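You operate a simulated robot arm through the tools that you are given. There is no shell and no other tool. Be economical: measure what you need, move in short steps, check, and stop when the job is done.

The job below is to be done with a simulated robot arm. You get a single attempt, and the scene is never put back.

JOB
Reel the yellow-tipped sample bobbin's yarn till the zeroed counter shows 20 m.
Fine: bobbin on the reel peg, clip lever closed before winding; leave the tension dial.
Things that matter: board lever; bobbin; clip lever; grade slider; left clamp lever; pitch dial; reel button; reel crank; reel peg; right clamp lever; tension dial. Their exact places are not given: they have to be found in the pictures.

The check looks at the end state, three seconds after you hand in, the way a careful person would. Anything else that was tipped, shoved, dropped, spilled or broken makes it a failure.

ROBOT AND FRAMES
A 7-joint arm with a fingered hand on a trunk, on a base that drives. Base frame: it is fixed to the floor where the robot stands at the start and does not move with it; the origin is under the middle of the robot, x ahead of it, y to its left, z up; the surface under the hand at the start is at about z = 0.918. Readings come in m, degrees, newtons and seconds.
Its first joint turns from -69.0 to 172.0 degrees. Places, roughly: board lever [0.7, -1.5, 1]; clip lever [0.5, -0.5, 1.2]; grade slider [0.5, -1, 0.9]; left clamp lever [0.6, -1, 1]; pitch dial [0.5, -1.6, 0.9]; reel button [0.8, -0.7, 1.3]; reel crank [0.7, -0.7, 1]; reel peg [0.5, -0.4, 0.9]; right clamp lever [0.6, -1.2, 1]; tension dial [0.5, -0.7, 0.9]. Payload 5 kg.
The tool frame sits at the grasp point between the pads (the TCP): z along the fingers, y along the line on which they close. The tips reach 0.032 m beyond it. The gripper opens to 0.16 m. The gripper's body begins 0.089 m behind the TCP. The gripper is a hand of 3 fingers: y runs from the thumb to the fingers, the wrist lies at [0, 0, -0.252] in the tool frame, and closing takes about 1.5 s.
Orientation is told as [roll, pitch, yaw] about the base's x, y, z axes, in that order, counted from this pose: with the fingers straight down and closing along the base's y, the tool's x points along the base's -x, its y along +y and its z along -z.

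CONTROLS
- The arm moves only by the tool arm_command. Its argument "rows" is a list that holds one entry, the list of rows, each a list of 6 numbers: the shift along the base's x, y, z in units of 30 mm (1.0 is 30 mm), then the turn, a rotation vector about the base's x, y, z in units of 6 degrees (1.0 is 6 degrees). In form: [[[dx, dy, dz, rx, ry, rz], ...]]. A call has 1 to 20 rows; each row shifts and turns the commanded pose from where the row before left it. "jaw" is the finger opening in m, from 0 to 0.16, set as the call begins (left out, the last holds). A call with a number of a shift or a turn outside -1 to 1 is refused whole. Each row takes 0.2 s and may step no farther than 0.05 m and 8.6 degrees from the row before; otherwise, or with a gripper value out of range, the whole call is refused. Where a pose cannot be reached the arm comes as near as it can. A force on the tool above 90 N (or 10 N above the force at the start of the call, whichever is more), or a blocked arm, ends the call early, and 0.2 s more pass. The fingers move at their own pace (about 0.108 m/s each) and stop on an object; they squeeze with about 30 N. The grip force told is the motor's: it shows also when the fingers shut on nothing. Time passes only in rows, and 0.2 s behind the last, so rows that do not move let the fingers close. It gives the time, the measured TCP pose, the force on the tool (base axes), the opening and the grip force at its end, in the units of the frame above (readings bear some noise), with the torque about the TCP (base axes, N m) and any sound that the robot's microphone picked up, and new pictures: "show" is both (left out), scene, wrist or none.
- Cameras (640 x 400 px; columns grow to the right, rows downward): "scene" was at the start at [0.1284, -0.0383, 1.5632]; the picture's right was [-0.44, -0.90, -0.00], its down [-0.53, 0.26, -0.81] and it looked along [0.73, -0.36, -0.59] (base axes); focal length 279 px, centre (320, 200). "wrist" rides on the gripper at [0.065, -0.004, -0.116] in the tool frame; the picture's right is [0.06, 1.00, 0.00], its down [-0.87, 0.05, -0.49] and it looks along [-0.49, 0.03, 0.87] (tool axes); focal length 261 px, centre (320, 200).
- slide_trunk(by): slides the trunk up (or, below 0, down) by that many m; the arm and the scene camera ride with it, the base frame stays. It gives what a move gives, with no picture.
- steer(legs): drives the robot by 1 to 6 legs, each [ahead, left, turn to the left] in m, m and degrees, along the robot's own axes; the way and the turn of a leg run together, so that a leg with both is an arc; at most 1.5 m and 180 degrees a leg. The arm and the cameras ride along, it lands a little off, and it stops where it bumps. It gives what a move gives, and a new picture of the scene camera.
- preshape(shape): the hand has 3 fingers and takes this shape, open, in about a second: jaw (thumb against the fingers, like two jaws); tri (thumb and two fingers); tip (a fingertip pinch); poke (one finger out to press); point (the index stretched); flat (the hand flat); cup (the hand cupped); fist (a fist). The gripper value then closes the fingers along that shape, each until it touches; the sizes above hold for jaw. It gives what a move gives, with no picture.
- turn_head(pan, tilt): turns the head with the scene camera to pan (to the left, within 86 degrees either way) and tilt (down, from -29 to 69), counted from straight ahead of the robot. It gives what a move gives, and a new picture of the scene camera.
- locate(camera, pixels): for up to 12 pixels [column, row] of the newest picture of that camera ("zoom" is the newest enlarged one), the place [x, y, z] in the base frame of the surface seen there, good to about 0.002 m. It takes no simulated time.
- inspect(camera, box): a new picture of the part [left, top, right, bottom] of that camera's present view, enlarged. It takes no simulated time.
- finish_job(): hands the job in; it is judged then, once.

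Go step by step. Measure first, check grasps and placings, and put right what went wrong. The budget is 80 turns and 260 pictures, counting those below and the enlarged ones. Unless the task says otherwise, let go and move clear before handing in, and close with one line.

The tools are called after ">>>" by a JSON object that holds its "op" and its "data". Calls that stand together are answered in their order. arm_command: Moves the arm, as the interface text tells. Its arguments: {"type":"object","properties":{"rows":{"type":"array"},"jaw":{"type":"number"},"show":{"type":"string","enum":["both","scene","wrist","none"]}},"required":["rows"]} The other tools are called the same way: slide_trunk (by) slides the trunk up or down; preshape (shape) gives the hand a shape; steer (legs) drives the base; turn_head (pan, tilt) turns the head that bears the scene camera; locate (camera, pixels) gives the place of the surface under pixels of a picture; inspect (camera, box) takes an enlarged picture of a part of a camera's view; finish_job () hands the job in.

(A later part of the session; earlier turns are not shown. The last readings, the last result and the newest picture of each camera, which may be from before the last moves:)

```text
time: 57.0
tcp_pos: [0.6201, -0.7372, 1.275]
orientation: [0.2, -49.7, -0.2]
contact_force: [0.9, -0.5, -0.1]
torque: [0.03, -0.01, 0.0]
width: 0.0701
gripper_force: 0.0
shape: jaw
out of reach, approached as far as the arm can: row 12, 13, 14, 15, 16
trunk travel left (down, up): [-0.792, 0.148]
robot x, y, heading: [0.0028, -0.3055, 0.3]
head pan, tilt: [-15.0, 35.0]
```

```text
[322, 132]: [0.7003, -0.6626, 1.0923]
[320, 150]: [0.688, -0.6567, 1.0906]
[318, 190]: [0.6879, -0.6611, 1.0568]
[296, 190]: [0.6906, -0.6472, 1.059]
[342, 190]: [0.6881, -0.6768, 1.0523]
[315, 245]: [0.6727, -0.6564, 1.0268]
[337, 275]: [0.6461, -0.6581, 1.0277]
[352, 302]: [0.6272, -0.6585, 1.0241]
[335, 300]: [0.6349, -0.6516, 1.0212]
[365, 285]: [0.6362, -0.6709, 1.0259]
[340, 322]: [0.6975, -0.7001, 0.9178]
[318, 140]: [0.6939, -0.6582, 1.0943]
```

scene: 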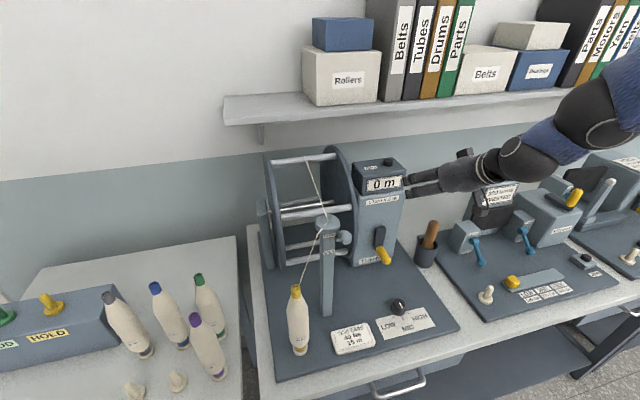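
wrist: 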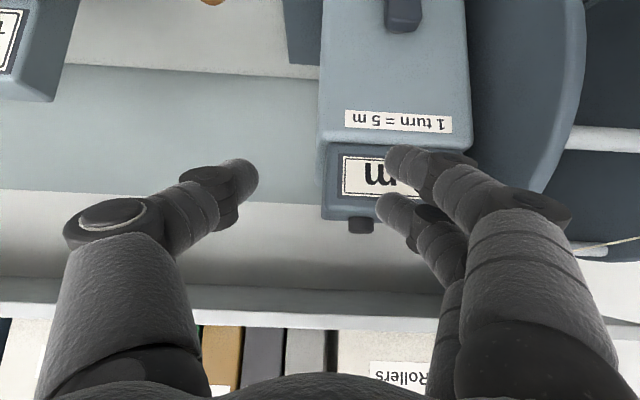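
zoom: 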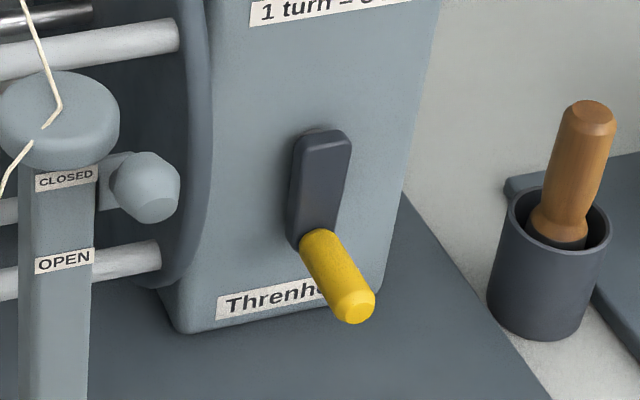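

Hub is at about (y −0.662, z 1.078), the handle at z≈1.015, and r≈0.063. I'll back the base 0.15 m for a roomier pose, then bring the tilted hand in front of the handle.

>>> {"op": "steer", "data": {"legs": [[-0.15, 0, 0]]}}

>>> {"op": "arm_command", "data": {"rows": [[[0, 0.8, 0, 0, 0, 0], [0, 0.8, 0, 0, 0, 0], [0, 0.84, 0, 0, 0, 0], [0.5, 0, -1, 0, 0, 0], [0.5, 0, -1, 0, 0, 0], [0.5, 0, -1, 0, 0, 0], [0.5, 0, -1, 0, 0, 0], [0.5, 0, -1, 0, 0, 0], [0, 0, 0, 0, 0, 0]]]}}

```text
time: 58.4
tcp_pos: [0.4679, -0.7341, 1.2744]
orientation: [0.2, -49.6, 0.1]
contact_force: [-0.6, -0.5, 0.0]
torque: [0.01, -0.03, -0.02]
width: 0.0702
gripper_force: 0.0
shape: jaw
trunk travel left (down, up): [-0.792, 0.148]
robot x, y, heading: [-0.1494, -0.3072, 0.1]
head pan, tilt: [-15.0, 35.0]
```

scene: 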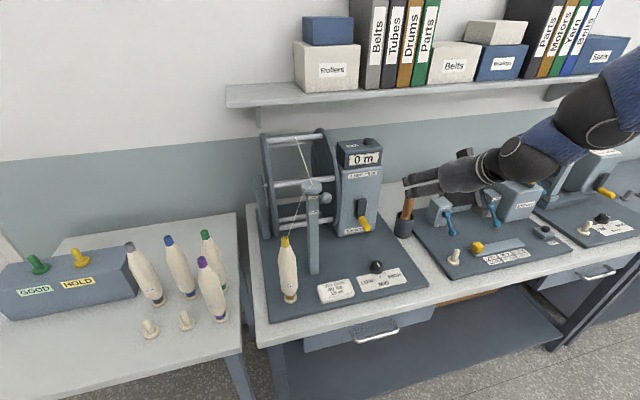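

```text
time: 60.4
tcp_pos: [0.5705, -0.6707, 1.1303]
orientation: [0.2, -49.8, 0.0]
contact_force: [0.6, -0.4, 1.2]
torque: [-0.03, -0.02, -0.07]
width: 0.0701
gripper_force: 0.0
shape: jaw
out of reach, approached as far as the arm can: row 1, 2, 3
trunk travel left (down, up): [-0.792, 0.148]
robot x, y, heading: [-0.1489, -0.306, 0.0]
head pan, tilt: [-15.0, 35.0]
```

scene: 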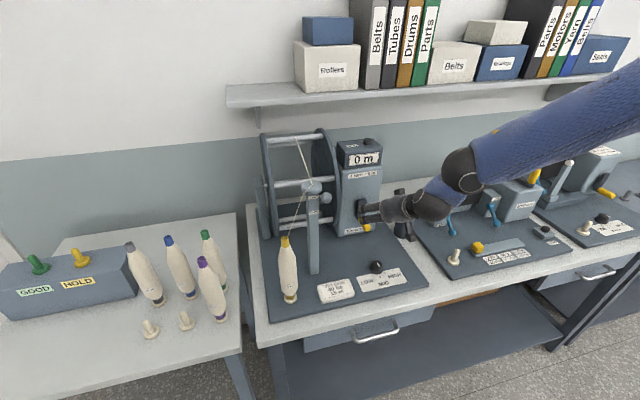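
wrist: 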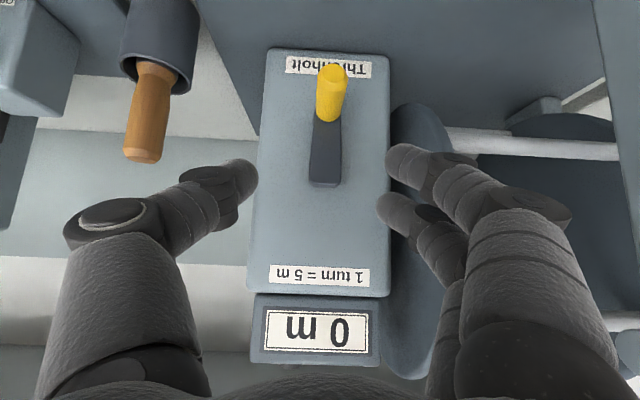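

This is a great view: the handle is at wrist (330,92) and the hub near (325,165). I'll lower to handle height in front of it, shifting y by +8 mm.

>>> {"op": "arm_command", "data": {"rows": [[[0, 0.13, -1, 0, 0, 0], [0, 0.13, -1, 0, 0, 0], [0.1, 0, -1, 0, 0, 0], [0.1, 0, -0.8, 0, 0, 0], [0, 0, 0, 0, 0, 0]]]}}

```text
time: 61.6
tcp_pos: [0.5762, -0.6654, 1.0142]
orientation: [0.1, -49.7, 0.1]
contact_force: [0.0, 0.4, 0.4]
torque: [0.03, 0.01, 0.01]
width: 0.0702
gripper_force: 0.1
shape: jaw
trunk travel left (down, up): [-0.792, 0.148]
robot x, y, heading: [-0.149, -0.3045, 0.4]
head pan, tilt: [-15.0, 35.0]
```

scene: 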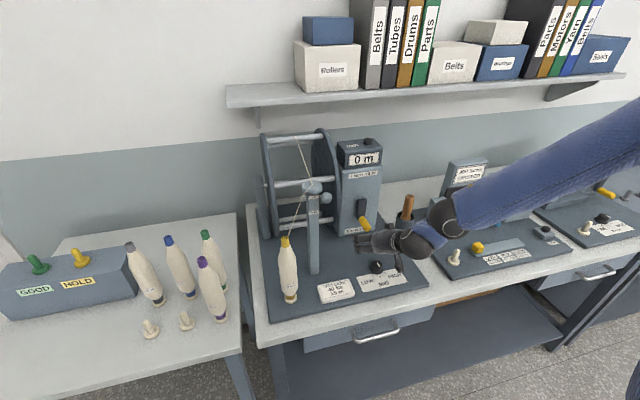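
wrist: 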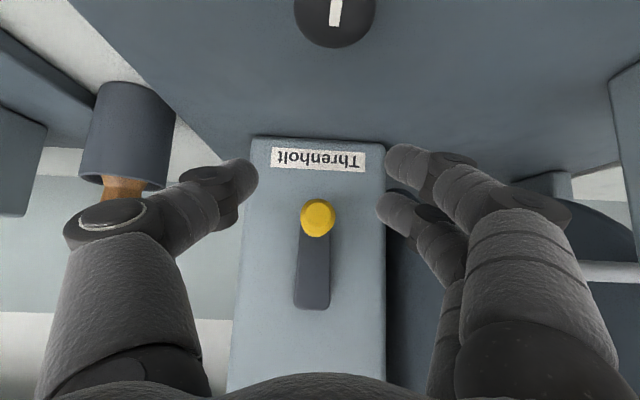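

The handle end at (318,217) matches the prediction. I'll advance 59 mm along x and close on the handle.

>>> {"op": "arm_command", "data": {"rows": [[[0.65, 0, 0, 0, 0, 0], [0.65, 0, 0, 0, 0, 0], [0.65, 0, 0, 0, 0, 0], [0, 0, 0, 0, 0, 0]]], "show": "wrist"}}

>>> {"op": "arm_command", "data": {"rows": [[[0, 0, 0, 0, 0, 0], [0, 0, 0, 0, 0, 0], [0, 0, 0, 0, 0, 0], [0, 0, 0, 0, 0, 0], [0, 0, 0, 0, 0, 0]]], "jaw": 0.0, "show": "wrist"}}

```text
time: 62.6
tcp_pos: [0.6346, -0.6635, 1.0147]
orientation: [0.2, -49.7, 0.1]
contact_force: [-0.1, 0.9, 0.5]
torque: [0.01, 0.01, 0.01]
width: 0.0702
gripper_force: 0.0
shape: jaw
trunk travel left (down, up): [-0.792, 0.148]
robot x, y, heading: [-0.1512, -0.3048, 0.1]
head pan, tilt: [-15.0, 35.0]
```

wrist: 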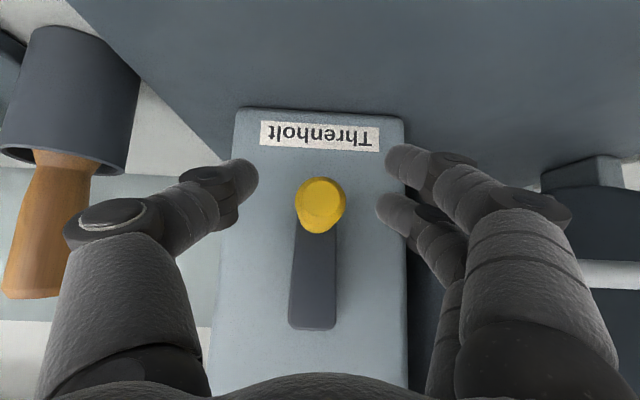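

```text
time: 63.8
tcp_pos: [0.6359, -0.6643, 1.0121]
orientation: [0.2, -49.6, 0.0]
contact_force: [3.5, 0.1, -6.4]
torque: [-0.01, 0.02, 0.11]
width: 0.0051
gripper_force: 29.9
shape: jaw
trunk travel left (down, up): [-0.792, 0.148]
robot x, y, heading: [-0.1506, -0.3086, -0.0]
head pan, tilt: [-15.0, 35.0]
```

wrist: 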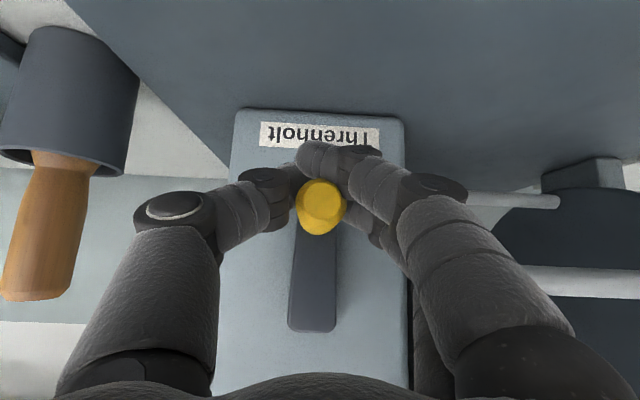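

The fingers enclose the handle (width 0.005, one finger hooked beneath). Before turning I'll measure the reel disc and bars near the hand's sweep.

>>> {"op": "inspect", "data": {"camera": "scene", "box": [250, 120, 410, 250]}}

>>> {"op": "locate", "data": {"camera": "zoom", "pixels": [[340, 150], [345, 250], [330, 350], [245, 370], [270, 240], [225, 120], [330, 60], [265, 285], [290, 270], [355, 300]]}}

>>> {"op": "locate", "data": {"camera": "wrist", "pixels": [[425, 300], [500, 200], [560, 200], [610, 230], [620, 270], [560, 240], [600, 300], [430, 370]]}}

```text
3.08 times, centred on (330, 185) of scene
```

zoom: 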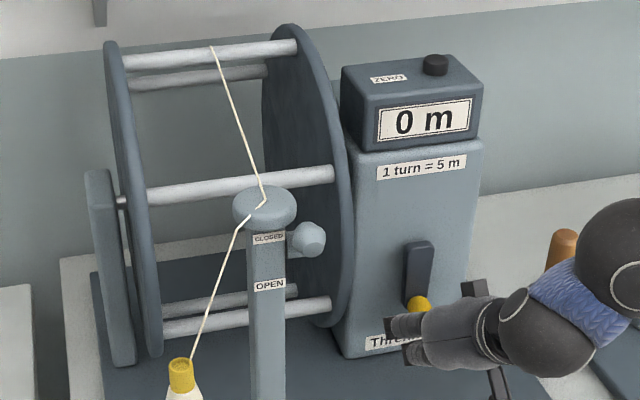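

```text
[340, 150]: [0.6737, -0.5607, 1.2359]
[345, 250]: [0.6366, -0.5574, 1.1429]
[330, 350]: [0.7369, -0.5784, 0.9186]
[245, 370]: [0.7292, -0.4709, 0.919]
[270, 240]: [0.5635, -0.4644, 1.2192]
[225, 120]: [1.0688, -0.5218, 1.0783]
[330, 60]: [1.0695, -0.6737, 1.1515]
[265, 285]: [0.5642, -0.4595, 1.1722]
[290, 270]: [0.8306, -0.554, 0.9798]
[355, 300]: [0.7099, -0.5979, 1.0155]
```

```text
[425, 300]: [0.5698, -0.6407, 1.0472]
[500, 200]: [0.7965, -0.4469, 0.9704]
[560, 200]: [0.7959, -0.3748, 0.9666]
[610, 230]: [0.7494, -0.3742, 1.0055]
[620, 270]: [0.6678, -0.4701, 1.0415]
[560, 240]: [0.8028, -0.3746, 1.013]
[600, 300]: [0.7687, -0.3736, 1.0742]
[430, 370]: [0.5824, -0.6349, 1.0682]
```

The disc's near rim is at y≈−0.56 with x>0.634, so there is about 1 cm of clearance on the +y side. I'll turn clockwise 45° in small steps and check force, counter and cage.

>>> {"op": "arm_command", "data": {"rows": [[[0, 0.272, 0.02, 0, 0, 0], [0, 0.271, 0.052, 0, 0, 0], [0, 0.26, 0.09, 0, 0, 0], [0, 0.247, 0.123, 0, 0, 0], [0, 0.225, 0.154, 0, 0, 0], [0, 0.21, 0.18, 0, 0, 0], [0, 0, 0, 0, 0, 0]]]}}

>>> {"op": "inspect", "data": {"camera": "scene", "box": [310, 130, 430, 260]}}

```text
time: 65.4
tcp_pos: [0.6356, -0.6183, 1.0333]
orientation: [0.2, -49.8, 0.1]
contact_force: [-1.8, 8.0, -0.6]
torque: [-0.07, 0.04, 0.31]
width: 0.0034
gripper_force: 30.0
shape: jaw
trunk travel left (down, up): [-0.792, 0.148]
robot x, y, heading: [-0.1515, -0.3063, 0.2]
head pan, tilt: [-15.0, 35.0]
```

scene: 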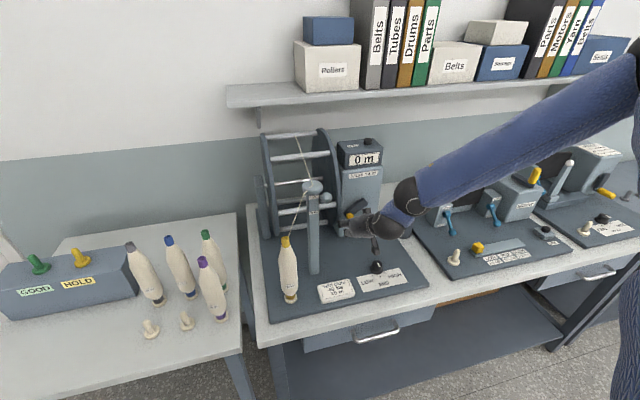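
wrist: 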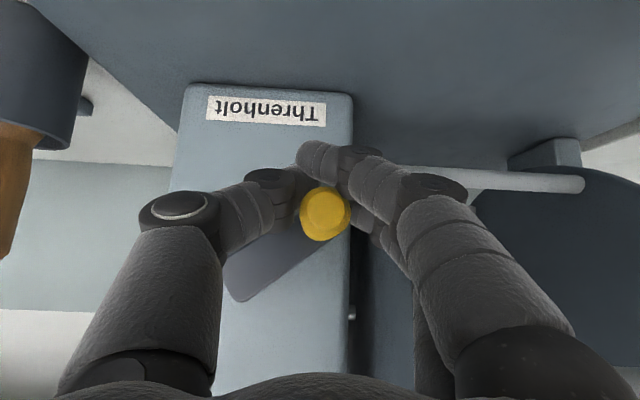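

```text
3.08 times, centred on (370, 195) of scene
```

zoom: 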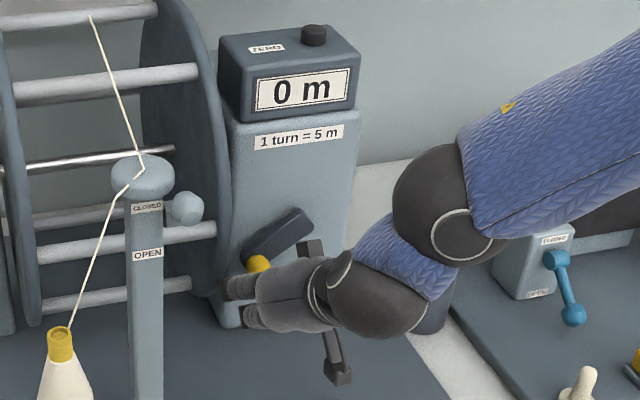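

The crank and reel follow with low force. I'll continue to 90° and check the clearance to the disc.

>>> {"op": "arm_command", "data": {"rows": [[[0, 0.18, 0.207, 0, 0, 0], [0, 0.153, 0.228, 0, 0, 0], [0, 0.121, 0.247, 0, 0, 0], [0, 0.088, 0.26, 0, 0, 0], [0, 0.054, 0.27, 0, 0, 0], [0, 0.018, 0.273, 0, 0, 0], [0, 0, 0, 0, 0, 0]]]}}

>>> {"op": "inspect", "data": {"camera": "scene", "box": [310, 130, 430, 260]}}

```text
time: 66.3
tcp_pos: [0.6313, -0.6125, 1.0413]
orientation: [-0.7, -48.2, 0.6]
contact_force: [22.6, -12.1, -44.5]
torque: [0.13, 0.39, 0.32]
width: 0.0
gripper_force: 30.4
shape: jaw
trunk travel left (down, up): [-0.792, 0.148]
robot x, y, heading: [-0.1486, -0.3077, 0.1]
head pan, tilt: [-15.0, 35.0]
stopped in row 4: the force on the tool passed its limit at 98 N (the readings are from after the stop); the commanded pose is now the measured one
```

scene: 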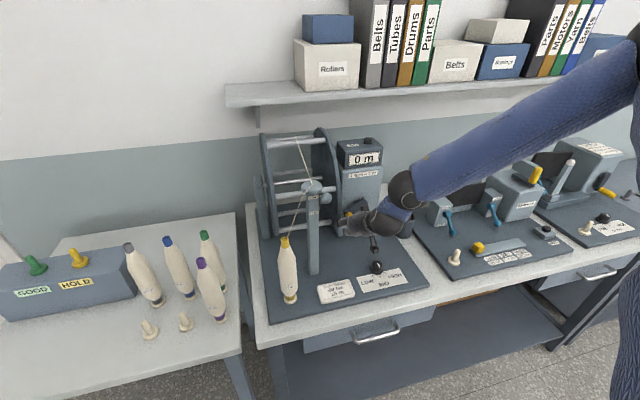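
wrist: 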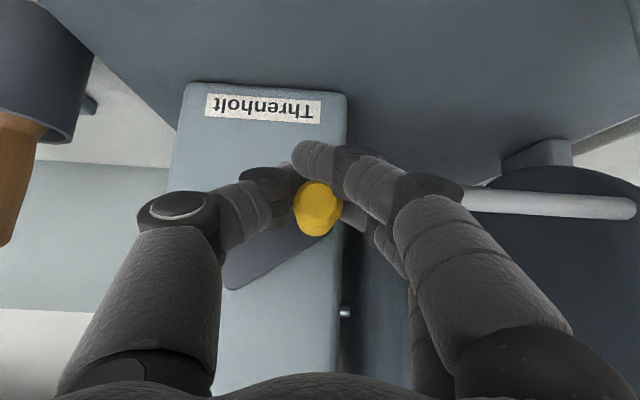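

```text
3.08 times, centred on (370, 195) of scene
```

zoom: 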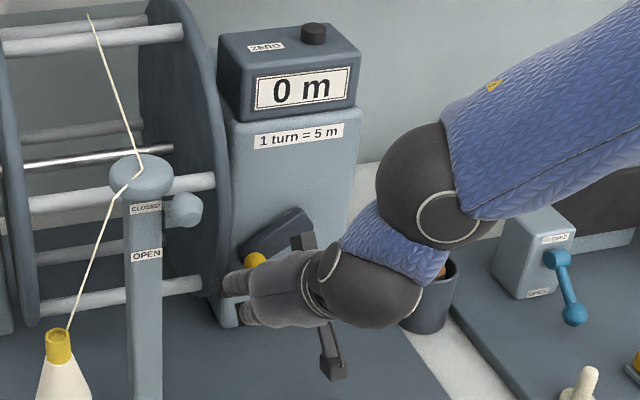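

The force tripped at about 55°: a pull along the finger axis. I'll measure where the handle and arm actually are before going on.

>>> {"op": "inspect", "data": {"camera": "wrist", "box": [200, 120, 440, 300]}}

>>> {"op": "locate", "data": {"camera": "wrist", "pixels": [[320, 198], [318, 225], [240, 280], [260, 250], [275, 265], [225, 270], [345, 312], [300, 160], [360, 215], [340, 180]]}}

```text
2.22 times, centred on (320, 210) of wrist
```

zoom: 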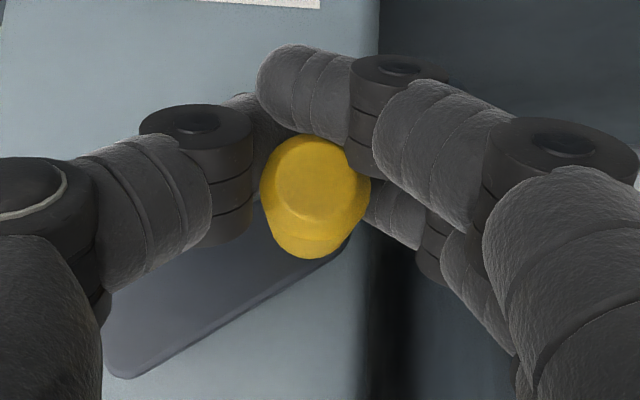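

```text
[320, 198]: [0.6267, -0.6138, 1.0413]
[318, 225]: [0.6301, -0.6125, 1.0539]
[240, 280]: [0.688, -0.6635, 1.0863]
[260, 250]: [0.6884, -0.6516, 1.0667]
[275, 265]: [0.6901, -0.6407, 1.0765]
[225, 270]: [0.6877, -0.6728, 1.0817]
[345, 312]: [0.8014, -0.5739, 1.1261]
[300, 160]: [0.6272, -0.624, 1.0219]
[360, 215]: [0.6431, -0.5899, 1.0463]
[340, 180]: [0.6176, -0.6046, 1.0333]
```

The handle is at (−0.613, 1.0415), which confirms the circle: hub (−0.664, 1.0785), r 0.063, now at 54°. The +y finger is most likely rubbing the disc. I'll turn back to 15°, open, retreat, and re-grip rolled 90° so the hand is narrow in y.

>>> {"op": "arm_command", "data": {"rows": [[[0, -0.19, -0.227, 0, 0, 0], [0, -0.217, -0.193, 0, 0, 0], [0, -0.243, -0.167, 0, 0, 0], [0, -0.263, -0.127, 0, 0, 0], [0, -0.243, -0.083, 0, 0, 0], [0, 0, 0, 0, 0, 0]]], "show": "none"}}

>>> {"op": "arm_command", "data": {"rows": [[[0, 0, 0, 0, 0, 0], [0, 0, 0, 0, 0, 0], [0, 0, 0, 0, 0, 0], [0, 0, 0, 0, 0, 0], [-0.8, 0, 0, 0, 0, 0], [-0.8, 0, 0, 0, 0, 0], [-0.8, 0, 0.4, 0, 0, 0], [0, 0, 1, 0, 0, 0], [0, 0, 1, 0, 0, 0]]], "jaw": 0.07}}

```text
time: 67.7
tcp_pos: [0.6309, -0.6414, 1.0224]
orientation: [-0.3, -48.5, 0.5]
contact_force: [5.7, 32.0, -14.2]
torque: [-1.17, 0.15, -0.16]
width: 0.0045
gripper_force: 29.9
shape: jaw
trunk travel left (down, up): [-0.792, 0.148]
robot x, y, heading: [-0.154, -0.3066, 0.2]
head pan, tilt: [-15.0, 35.0]
```

```text
time: 69.7
tcp_pos: [0.5559, -0.6418, 1.0952]
orientation: [-0.4, -48.6, 0.5]
contact_force: [-0.6, 0.4, -0.4]
torque: [0.03, 0.0, -0.03]
width: 0.0697
gripper_force: 0.1
shape: jaw
trunk travel left (down, up): [-0.792, 0.148]
robot x, y, heading: [-0.1526, -0.3066, 0.1]
head pan, tilt: [-15.0, 35.0]
```

scene: 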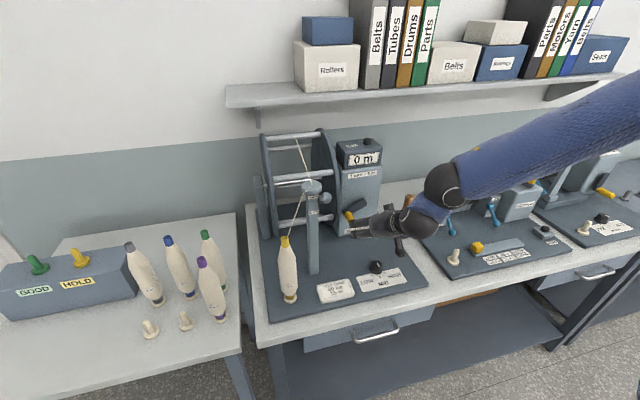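
wrist: 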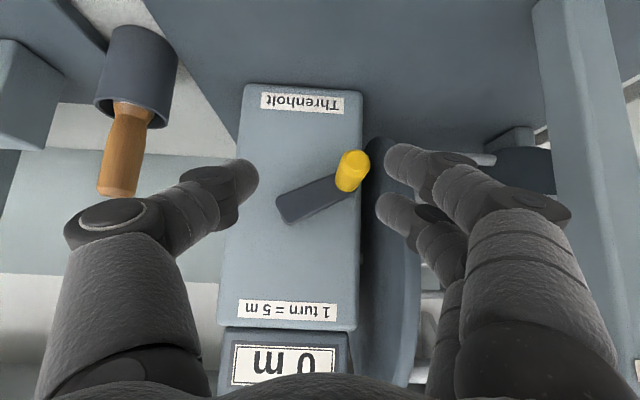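

The crank did not come back with the hand (handle at wrist (352,170), still about 60°), so it likely ratchets one way. I'll measure it again.

>>> {"op": "inspect", "data": {"camera": "wrist", "box": [240, 80, 440, 240]}}

>>> {"op": "locate", "data": {"camera": "wrist", "pixels": [[355, 157], [350, 178], [362, 160], [340, 158], [300, 200], [285, 210], [375, 145], [380, 200], [372, 300], [410, 300]]}}

```text
2.50 times, centred on (340, 160) of wrist
```

zoom: 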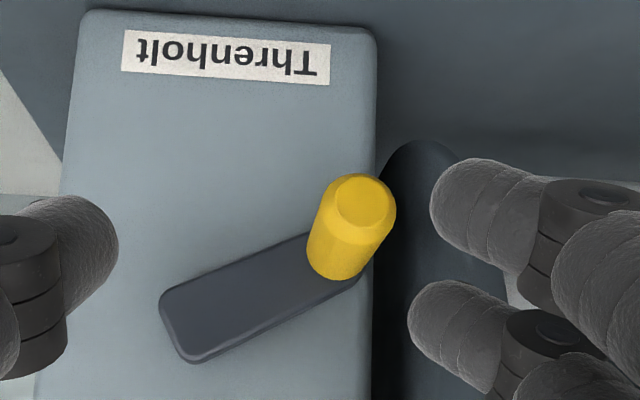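

```text
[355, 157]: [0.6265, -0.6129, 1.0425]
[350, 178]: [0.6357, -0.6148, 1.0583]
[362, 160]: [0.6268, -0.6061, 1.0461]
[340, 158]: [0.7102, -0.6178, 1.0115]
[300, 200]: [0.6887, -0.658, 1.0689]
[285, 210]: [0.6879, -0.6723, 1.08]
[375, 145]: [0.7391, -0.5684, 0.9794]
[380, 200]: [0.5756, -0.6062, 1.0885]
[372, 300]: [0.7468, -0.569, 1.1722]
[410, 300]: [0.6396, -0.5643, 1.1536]
```

The handle is at (−0.611, 1.045), φ≈58°; the disc face is at y≈−0.566. I'll roll the hand −90° about its own axis here.

>>> {"op": "arm_command", "data": {"rows": [[[-0.2, 0, 0.3, -0.766, 0, 0.643], [-0.2, 0, 0.3, -0.766, 0, 0.643], [0, 0, 0.3, -0.766, 0, 0.643], [0, 0, 0, -0.766, 0, 0.643], [0, 0, 0, -0.766, 0, 0.643], [0, 0, 0, -0.766, 0, 0.643], [0, 0, 0, -0.766, 0, 0.643], [0, 0, 0, -0.766, 0, 0.643], [0, 0, 0, -0.766, 0, 0.643], [0, 0, 0, -0.766, 0, 0.643], [0, 0, 0, -0.766, 0, 0.643], [0, 0, 0, -0.766, 0, 0.643], [0, 0, 0, -0.766, 0, 0.643], [0, 0, 0, -0.766, 0, 0.643], [0, 0, 0, -0.766, 0, 0.643], [0, 0, 0, 0, 0, 0]]]}}

```text
time: 73.1
tcp_pos: [0.5452, -0.6444, 1.1214]
orientation: [-50.0, 1.2, 89.2]
contact_force: [-0.1, 0.1, -0.3]
torque: [0.0, 0.01, 0.04]
width: 0.0698
gripper_force: 0.0
shape: jaw
trunk travel left (down, up): [-0.792, 0.148]
robot x, y, heading: [-0.1564, -0.3089, -0.0]
head pan, tilt: [-15.0, 35.0]
```

scene: 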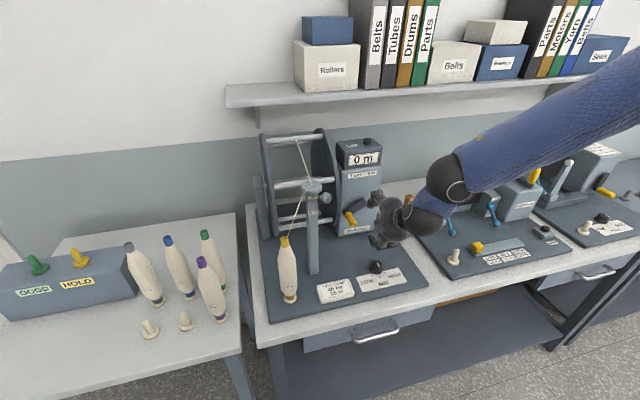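
wrist: 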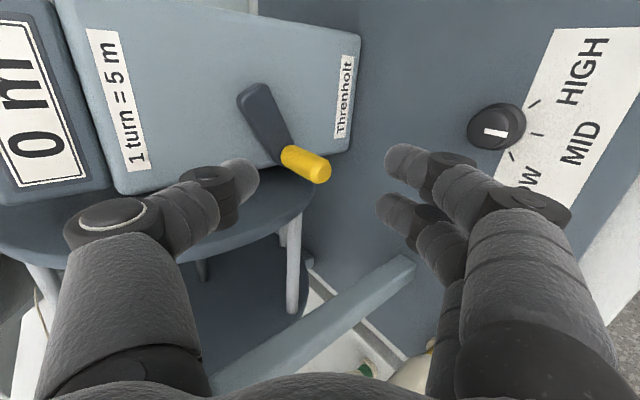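

The roll worked. I'll tilt 15° more toward horizontal and line up in front of the handle at (y −0.611, z 1.045).

>>> {"op": "arm_command", "data": {"rows": [[[0.2, 0.3, -0.3, 0, -0.833, 0], [0.2, 0.4, -0.4, 0, -0.833, 0], [0.2, 0.4, -0.6, 0, -0.834, 0], [0.1, 0, -0.6, 0, 0, 0], [0, 0, -0.63, 0, 0, 0], [0, 0, 0, 0, 0, 0]]]}}

>>> {"op": "inspect", "data": {"camera": "scene", "box": [310, 170, 430, 290]}}

```text
time: 74.5
tcp_pos: [0.5647, -0.6136, 1.0471]
orientation: [-65.1, 0.9, 88.9]
contact_force: [-1.0, -1.6, -0.9]
torque: [0.03, 0.0, 0.03]
width: 0.0701
gripper_force: 0.0
shape: jaw
trunk travel left (down, up): [-0.792, 0.148]
robot x, y, heading: [-0.1514, -0.3036, 0.2]
head pan, tilt: [-15.0, 35.0]
```

scene: 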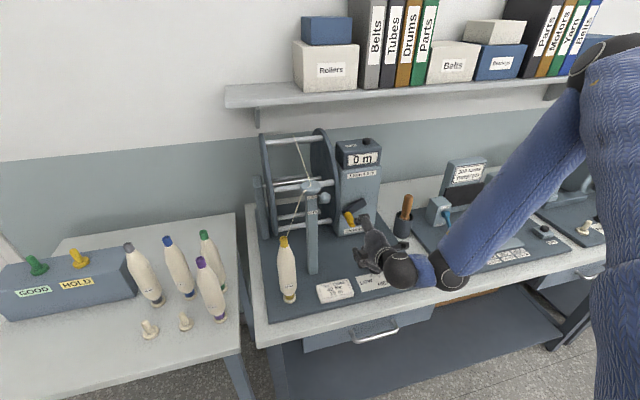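
wrist: 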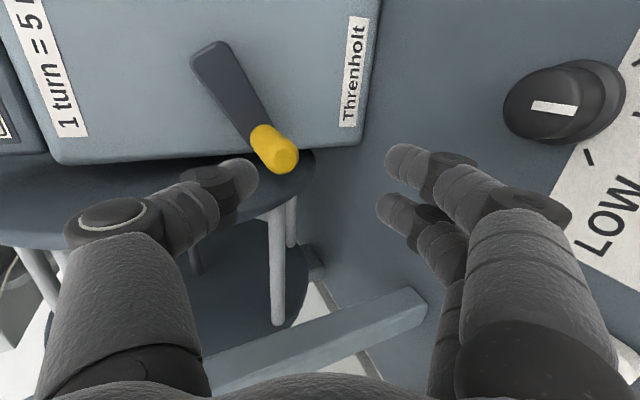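

```text
3.33 times, centred on (370, 230) of scene
```

zoom: 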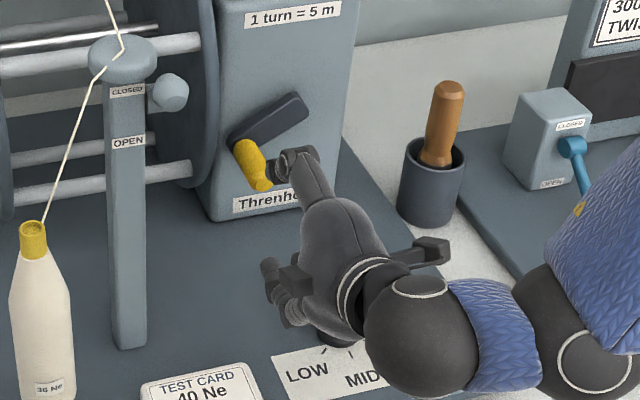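

The alignment matches the prediction. I'll advance 73 mm so the jaws straddle the handle vertically, and close.

>>> {"op": "arm_command", "data": {"rows": [[[0.61, 0.05, -0.02, 0, 0, 0], [0.61, 0, 0, 0, 0, 0], [0.61, 0, 0, 0, 0, 0], [0.6, 0, 0, 0, 0, 0], [0, 0, 0, 0, 0, 0]]], "show": "wrist"}}

>>> {"op": "arm_command", "data": {"rows": [[[0, 0, 0, 0, 0, 0], [0, 0, 0, 0, 0, 0], [0, 0, 0, 0, 0, 0], [0, 0, 0, 0, 0, 0], [0, 0, 0, 0, 0, 0]]], "jaw": 0.0, "show": "wrist"}}

>>> {"op": "inspect", "data": {"camera": "scene", "box": [310, 170, 410, 270]}}

```text
time: 75.7
tcp_pos: [0.639, -0.6108, 1.0457]
orientation: [-65.0, 0.9, 88.9]
contact_force: [-0.4, 0.2, -0.2]
torque: [0.02, -0.03, 0.03]
width: 0.0701
gripper_force: 0.0
shape: jaw
trunk travel left (down, up): [-0.792, 0.148]
robot x, y, heading: [-0.1532, -0.3071, -0.0]
head pan, tilt: [-15.0, 35.0]
```

wrist: 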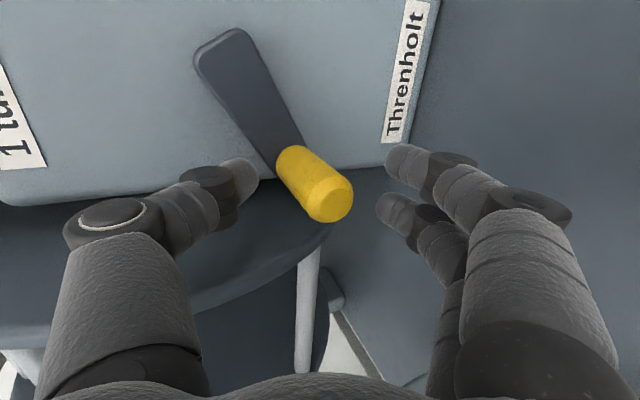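

```text
time: 76.9
tcp_pos: [0.6386, -0.6099, 1.0463]
orientation: [-65.0, 0.9, 88.9]
contact_force: [4.1, 1.9, -1.0]
torque: [0.0, -0.19, 0.02]
width: 0.0164
gripper_force: 30.0
shape: jaw
trunk travel left (down, up): [-0.792, 0.148]
robot x, y, heading: [-0.1531, -0.3061, 0.1]
head pan, tilt: [-15.0, 35.0]
```

wrist: 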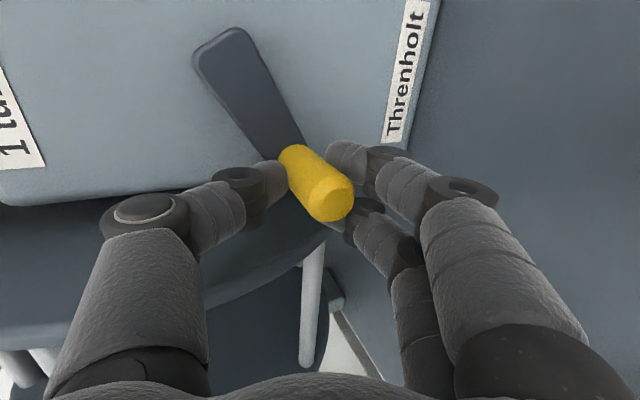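

```text
4.00 times, centred on (360, 220) of scene
```

zoom: 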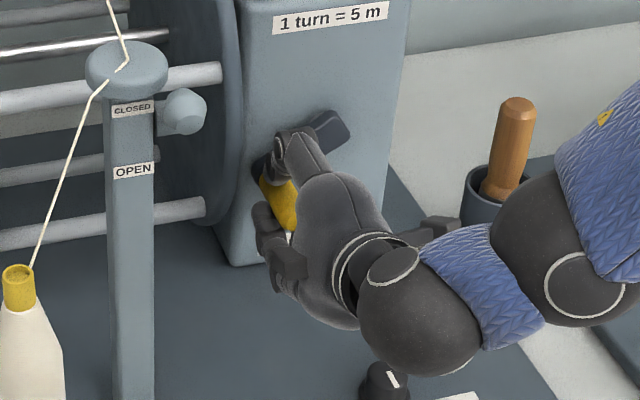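

The handle is firmly pinched, thumb above and fingers below. I'll turn on from 58° to 98° and check the force.

>>> {"op": "arm_command", "data": {"rows": [[[0, 0.163, 0.328, 0, 0, 0], [0, 0.104, 0.351, 0, 0, 0], [0, 0.042, 0.364, 0, 0, 0], [0, -0.022, 0.365, 0, 0, 0], [0, 0, 0, 0, 0, 0]]], "show": "wrist"}}

>>> {"op": "inspect", "data": {"camera": "scene", "box": [300, 120, 420, 240]}}

```text
time: 78.1
tcp_pos: [0.6378, -0.6, 1.0879]
orientation: [-65.0, 0.9, 89.0]
contact_force: [5.0, 4.8, 0.7]
torque: [0.0, -0.47, 0.06]
width: 0.0156
gripper_force: 30.3
shape: jaw
trunk travel left (down, up): [-0.792, 0.148]
robot x, y, heading: [-0.1471, -0.3028, 0.4]
head pan, tilt: [-15.0, 35.0]
```

wrist: 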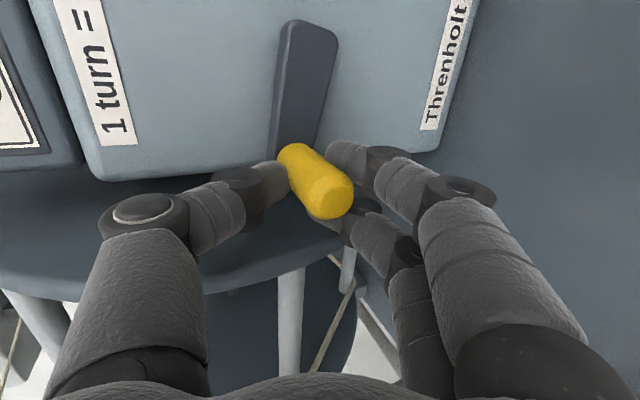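

```text
3.33 times, centred on (360, 180) of scene
```

zoom: 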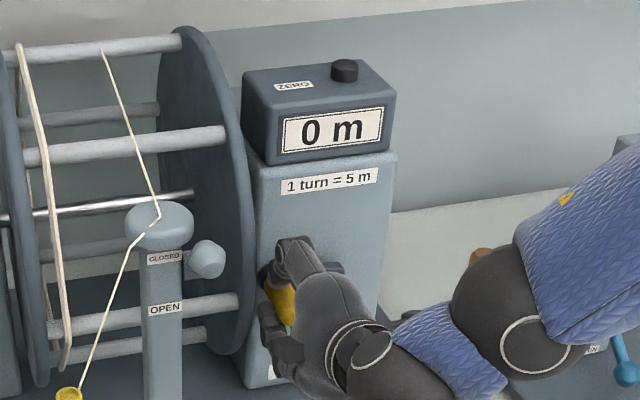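

It turns smoothly at low force, yarn is wrapping on the reel, and the counter is still 0. I'll continue to about 248°.

>>> {"op": "arm_command", "data": {"rows": [[[0, -0.085, 0.356, 0, 0, 0], [0, -0.146, 0.336, 0, 0, 0], [0, -0.202, 0.305, 0, 0, 0], [0, -0.252, 0.266, 0, 0, 0], [0, -0.294, 0.218, 0, 0, 0], [0, -0.328, 0.163, 0, 0, 0], [0, -0.351, 0.104, 0, 0, 0], [0, -0.364, 0.042, 0, 0, 0], [0, -0.365, -0.022, 0, 0, 0], [0, -0.356, -0.085, 0, 0, 0], [0, -0.336, -0.146, 0, 0, 0], [0, -0.305, -0.202, 0, 0, 0], [0, -0.266, -0.252, 0, 0, 0], [0, -0.218, -0.294, 0, 0, 0], [0, -0.163, -0.328, 0, 0, 0], [0, 0, 0, 0, 0, 0]]], "show": "wrist"}}

>>> {"op": "inspect", "data": {"camera": "scene", "box": [300, 120, 420, 240]}}

```text
time: 81.5
tcp_pos: [0.6393, -0.7182, 1.0999]
orientation: [-64.6, 1.0, 89.1]
contact_force: [0.9, 35.5, -22.2]
torque: [0.5, 0.29, 0.63]
width: 0.0121
gripper_force: 29.6
shape: jaw
trunk travel left (down, up): [-0.792, 0.148]
robot x, y, heading: [-0.1519, -0.3069, -0.0]
head pan, tilt: [-15.0, 35.0]
```

wrist: 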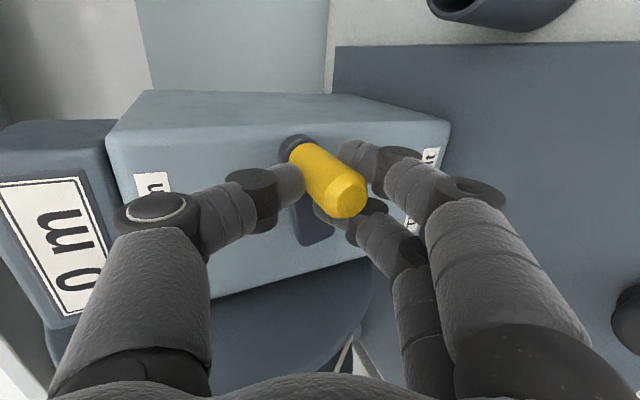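

```text
3.33 times, centred on (360, 180) of scene
```

zoom: 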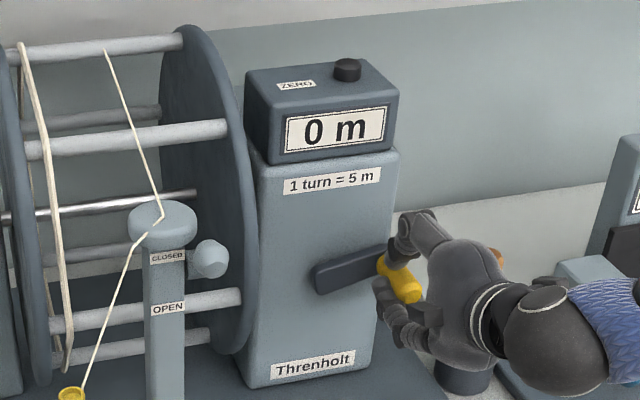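

The force has built to 35 N in +y, so my circle centre is about 3 mm off. I'll apply that correction and continue to about 358°.

>>> {"op": "arm_command", "data": {"rows": [[[0, 0.02, -0.39, 0, 0, 0], [0, 0.02, -0.38, 0, 0, 0], [0, 0.022, -0.365, 0, 0, 0], [0, 0.085, -0.356, 0, 0, 0], [0, 0.146, -0.336, 0, 0, 0], [0, 0, 0, 0, 0, 0]]], "show": "none"}}

>>> {"op": "arm_command", "data": {"rows": [[[0, 0.202, -0.305, 0, 0, 0], [0, 0.252, -0.266, 0, 0, 0], [0, 0.294, -0.218, 0, 0, 0], [0, 0.328, -0.163, 0, 0, 0], [0, 0.351, -0.104, 0, 0, 0], [0, 0, 0, 0, 0, 0]]], "show": "wrist"}}

>>> {"op": "inspect", "data": {"camera": "scene", "box": [300, 120, 420, 250]}}

```text
time: 82.9
tcp_pos: [0.6382, -0.7111, 1.0491]
orientation: [-65.1, 0.9, 89.0]
contact_force: [-5.8, 20.6, 6.4]
torque: [0.09, -0.43, 0.43]
width: 0.0154
gripper_force: 29.9
shape: jaw
trunk travel left (down, up): [-0.792, 0.148]
robot x, y, heading: [-0.15, -0.3063, -0.0]
head pan, tilt: [-15.0, 35.0]
```

```text
time: 84.3
tcp_pos: [0.6377, -0.6667, 1.0182]
orientation: [-65.2, 0.9, 89.1]
contact_force: [-4.6, 12.5, 23.2]
torque: [-0.05, -0.99, 0.21]
width: 0.0167
gripper_force: 30.1
shape: jaw
trunk travel left (down, up): [-0.792, 0.148]
robot x, y, heading: [-0.1525, -0.3045, 0.0]
head pan, tilt: [-15.0, 35.0]
```

wrist: 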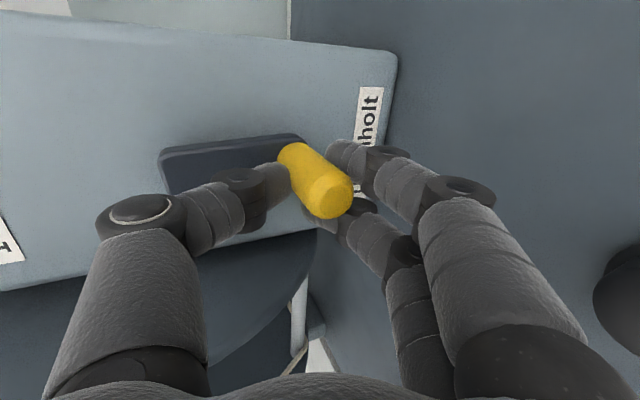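

```text
3.08 times, centred on (360, 185) of scene
```

zoom: 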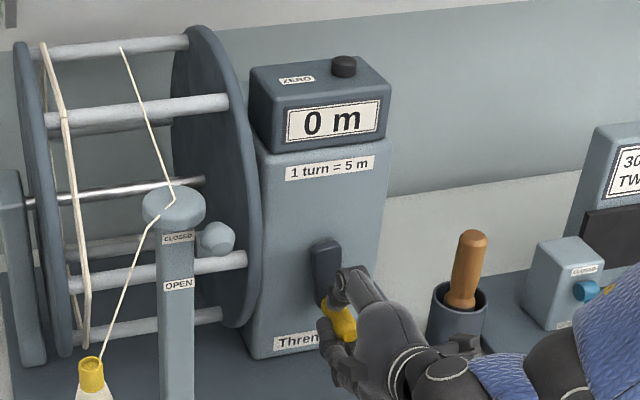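

Nearly one turn is complete. Refitting gives hub ≈ (−0.661, 1.0785) and r≈0.060. I'll continue with this circle past the bottom, up to 95°, and check that the counter advances.

>>> {"op": "arm_command", "data": {"rows": [[[0, 0.33, 0.1, 0, 0, 0], [0, 0.343, 0.061, 0, 0, 0], [0, 0.328, 0.119, 0, 0, 0], [0, 0.302, 0.174, 0, 0, 0], [0, 0.267, 0.224, 0, 0, 0], [0, 0.224, 0.267, 0, 0, 0], [0, 0.174, 0.302, 0, 0, 0], [0, 0.119, 0.328, 0, 0, 0], [0, 0.061, 0.343, 0, 0, 0], [0, 0, 0.349, 0, 0, 0], [0, 0, 0, 0, 0, 0]]], "show": "none"}}

>>> {"op": "inspect", "data": {"camera": "scene", "box": [300, 120, 420, 250]}}

```text
time: 86.7
tcp_pos: [0.6391, -0.5989, 1.0879]
orientation: [-65.3, 0.9, 89.1]
contact_force: [-6.0, 41.4, 9.2]
torque: [0.27, -0.44, 0.66]
width: 0.0141
gripper_force: 29.8
shape: jaw
trunk travel left (down, up): [-0.792, 0.148]
robot x, y, heading: [-0.151, -0.303, 0.4]
head pan, tilt: [-15.0, 35.0]
```

```text
3.08 times, centred on (360, 185) of scene
```

zoom: 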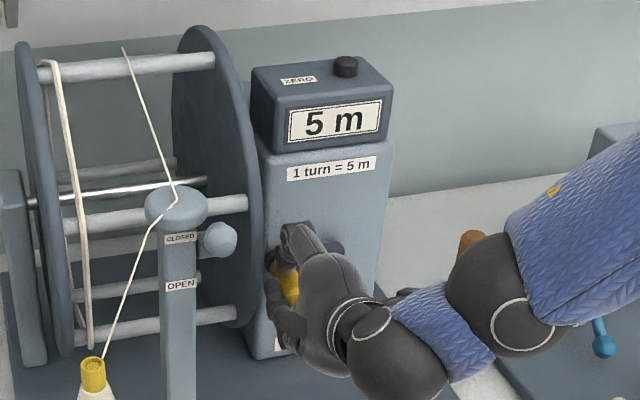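

The counter shows 5 m after one turn. The force is +41 N in y, so I'll shift +3 mm in y and continue 95°→245°.

>>> {"op": "arm_command", "data": {"rows": [[[0, 0.06, 0.343, 0, 0, 0], [0, -0.06, 0.328, 0, 0, 0], [0, -0.174, 0.302, 0, 0, 0], [0, -0.224, 0.267, 0, 0, 0], [0, -0.267, 0.224, 0, 0, 0], [0, -0.302, 0.174, 0, 0, 0], [0, -0.328, 0.119, 0, 0, 0], [0, -0.343, 0.061, 0, 0, 0], [0, -0.349, 0, 0, 0, 0], [0, 0, 0, 0, 0, 0]]], "show": "wrist"}}

```text
time: 88.9
tcp_pos: [0.6365, -0.6658, 1.1388]
orientation: [-65.2, 0.8, 89.0]
contact_force: [-1.2, -4.1, 24.1]
torque: [-0.12, -0.95, -0.06]
width: 0.0163
gripper_force: 29.7
shape: jaw
trunk travel left (down, up): [-0.792, 0.148]
robot x, y, heading: [-0.1535, -0.3041, -0.1]
head pan, tilt: [-15.0, 35.0]
```

wrist: 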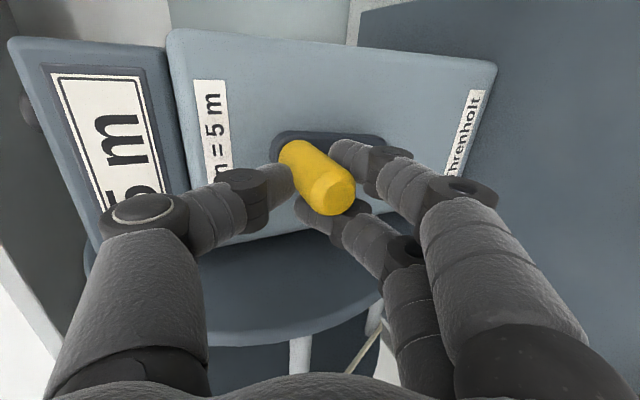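

We're at the top with a small z force (+24), so the centre is about (−0.660, 1.0795) and r≈0.0615. I'll continue down the right side to 275°.

>>> {"op": "arm_command", "data": {"rows": [[[0, -0.34, 0.0, 0, 0, 0], [0, -0.33, -0.11, 0, 0, 0], [0, -0.3, -0.178, 0, 0, 0], [0, -0.265, -0.23, 0, 0, 0], [0, -0.22, -0.274, 0, 0, 0], [0, -0.17, -0.31, 0, 0, 0], [0, -0.115, -0.336, 0, 0, 0], [0, -0.06, -0.352, 0, 0, 0], [0, 0, -0.358, 0, 0, 0], [0, 0, 0, 0, 0, 0]]], "show": "none"}}

>>> {"op": "arm_command", "data": {"rows": [[[0, 0.063, -0.352, 0, 0, 0], [0, 0.122, -0.336, 0, 0, 0], [0, 0.178, -0.31, 0, 0, 0], [0, 0.23, -0.274, 0, 0, 0], [0, 0.274, -0.23, 0, 0, 0], [0, 0.31, -0.178, 0, 0, 0], [0, 0, 0, 0, 0, 0]]], "show": "wrist"}}

>>> {"op": "inspect", "data": {"camera": "scene", "box": [300, 120, 420, 250]}}

```text
time: 91.1
tcp_pos: [0.6388, -0.7176, 1.0779]
orientation: [-65.2, 0.9, 88.9]
contact_force: [-6.8, 18.5, 9.6]
torque: [0.11, -0.31, 0.17]
width: 0.0127
gripper_force: 29.8
shape: jaw
trunk travel left (down, up): [-0.792, 0.148]
robot x, y, heading: [-0.1557, -0.3058, -0.3]
head pan, tilt: [-15.0, 35.0]
```

```text
time: 92.7
tcp_pos: [0.639, -0.6801, 1.0265]
orientation: [-65.2, 1.0, 88.9]
contact_force: [-13.8, 17.6, 22.7]
torque: [-0.02, -0.72, 0.27]
width: 0.0151
gripper_force: 29.9
shape: jaw
trunk travel left (down, up): [-0.792, 0.148]
robot x, y, heading: [-0.1496, -0.3057, 0.1]
head pan, tilt: [-15.0, 35.0]
```

wrist: 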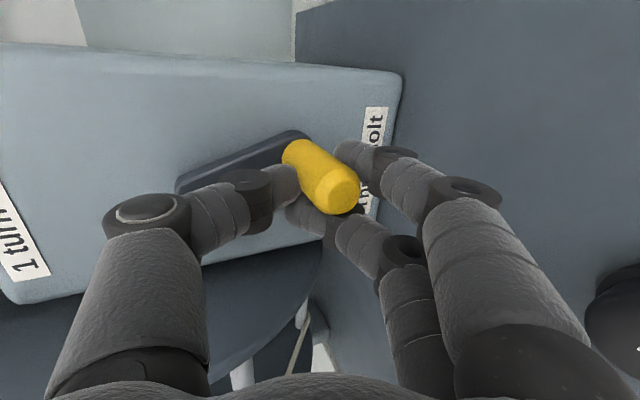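

```text
3.08 times, centred on (360, 185) of scene
```

zoom: 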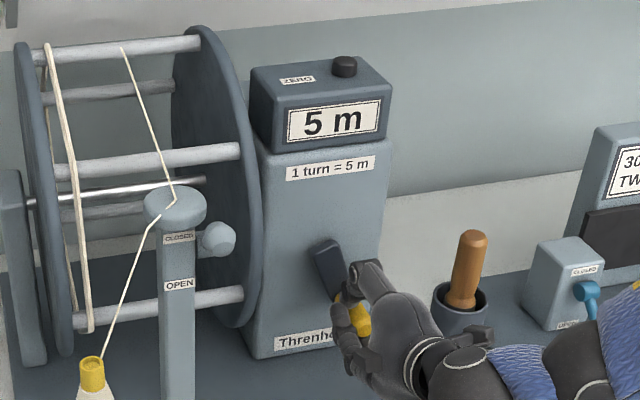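

We're at about 338° of turn 2, with modest forces. I'll continue through the bottom and up to the top (178°) with the refined circle.

>>> {"op": "arm_command", "data": {"rows": [[[0, 0.38, -0.123, 0, 0, 0], [0, 0.35, -0.043, 0, 0, 0], [0, 0.35, 0.02, 0, 0, 0], [0, 0.343, 0.08, 0, 0, 0], [0, 0.323, 0.137, 0, 0, 0], [0, 0.293, 0.19, 0, 0, 0], [0, 0.26, 0.24, 0, 0, 0], [0, 0.21, 0.28, 0, 0, 0], [0, 0.16, 0.313, 0, 0, 0], [0, 0.103, 0.337, 0, 0, 0], [0, 0.043, 0.35, 0, 0, 0], [0, -0.02, 0.35, 0, 0, 0], [0, -0.08, 0.343, 0, 0, 0], [0, -0.137, 0.323, 0, 0, 0], [0, -0.19, 0.293, 0, 0, 0], [0, -0.24, 0.26, 0, 0, 0], [0, -0.28, 0.21, 0, 0, 0], [0, -0.313, 0.16, 0, 0, 0], [0, -0.337, 0.103, 0, 0, 0], [0, -0.35, 0.043, 0, 0, 0]]], "show": "wrist"}}

>>> {"op": "inspect", "data": {"camera": "scene", "box": [300, 120, 420, 250]}}

```text
time: 96.9
tcp_pos: [0.6361, -0.6628, 1.1409]
orientation: [-65.4, 1.1, 88.5]
contact_force: [-3.6, -17.4, 22.9]
torque: [-0.26, -0.87, -0.2]
width: 0.0143
gripper_force: 29.8
shape: jaw
trunk travel left (down, up): [-0.792, 0.148]
robot x, y, heading: [-0.1519, -0.3044, 0.2]
head pan, tilt: [-15.0, 35.0]
```

wrist: 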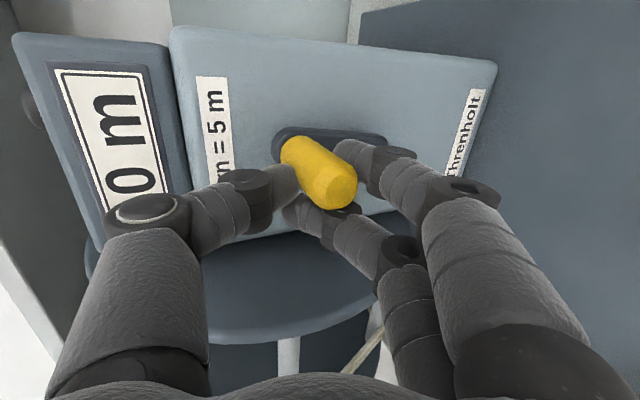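

```text
3.08 times, centred on (360, 185) of scene
```

zoom: 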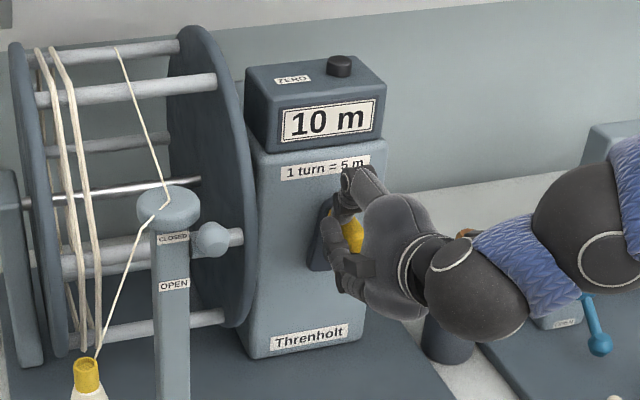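

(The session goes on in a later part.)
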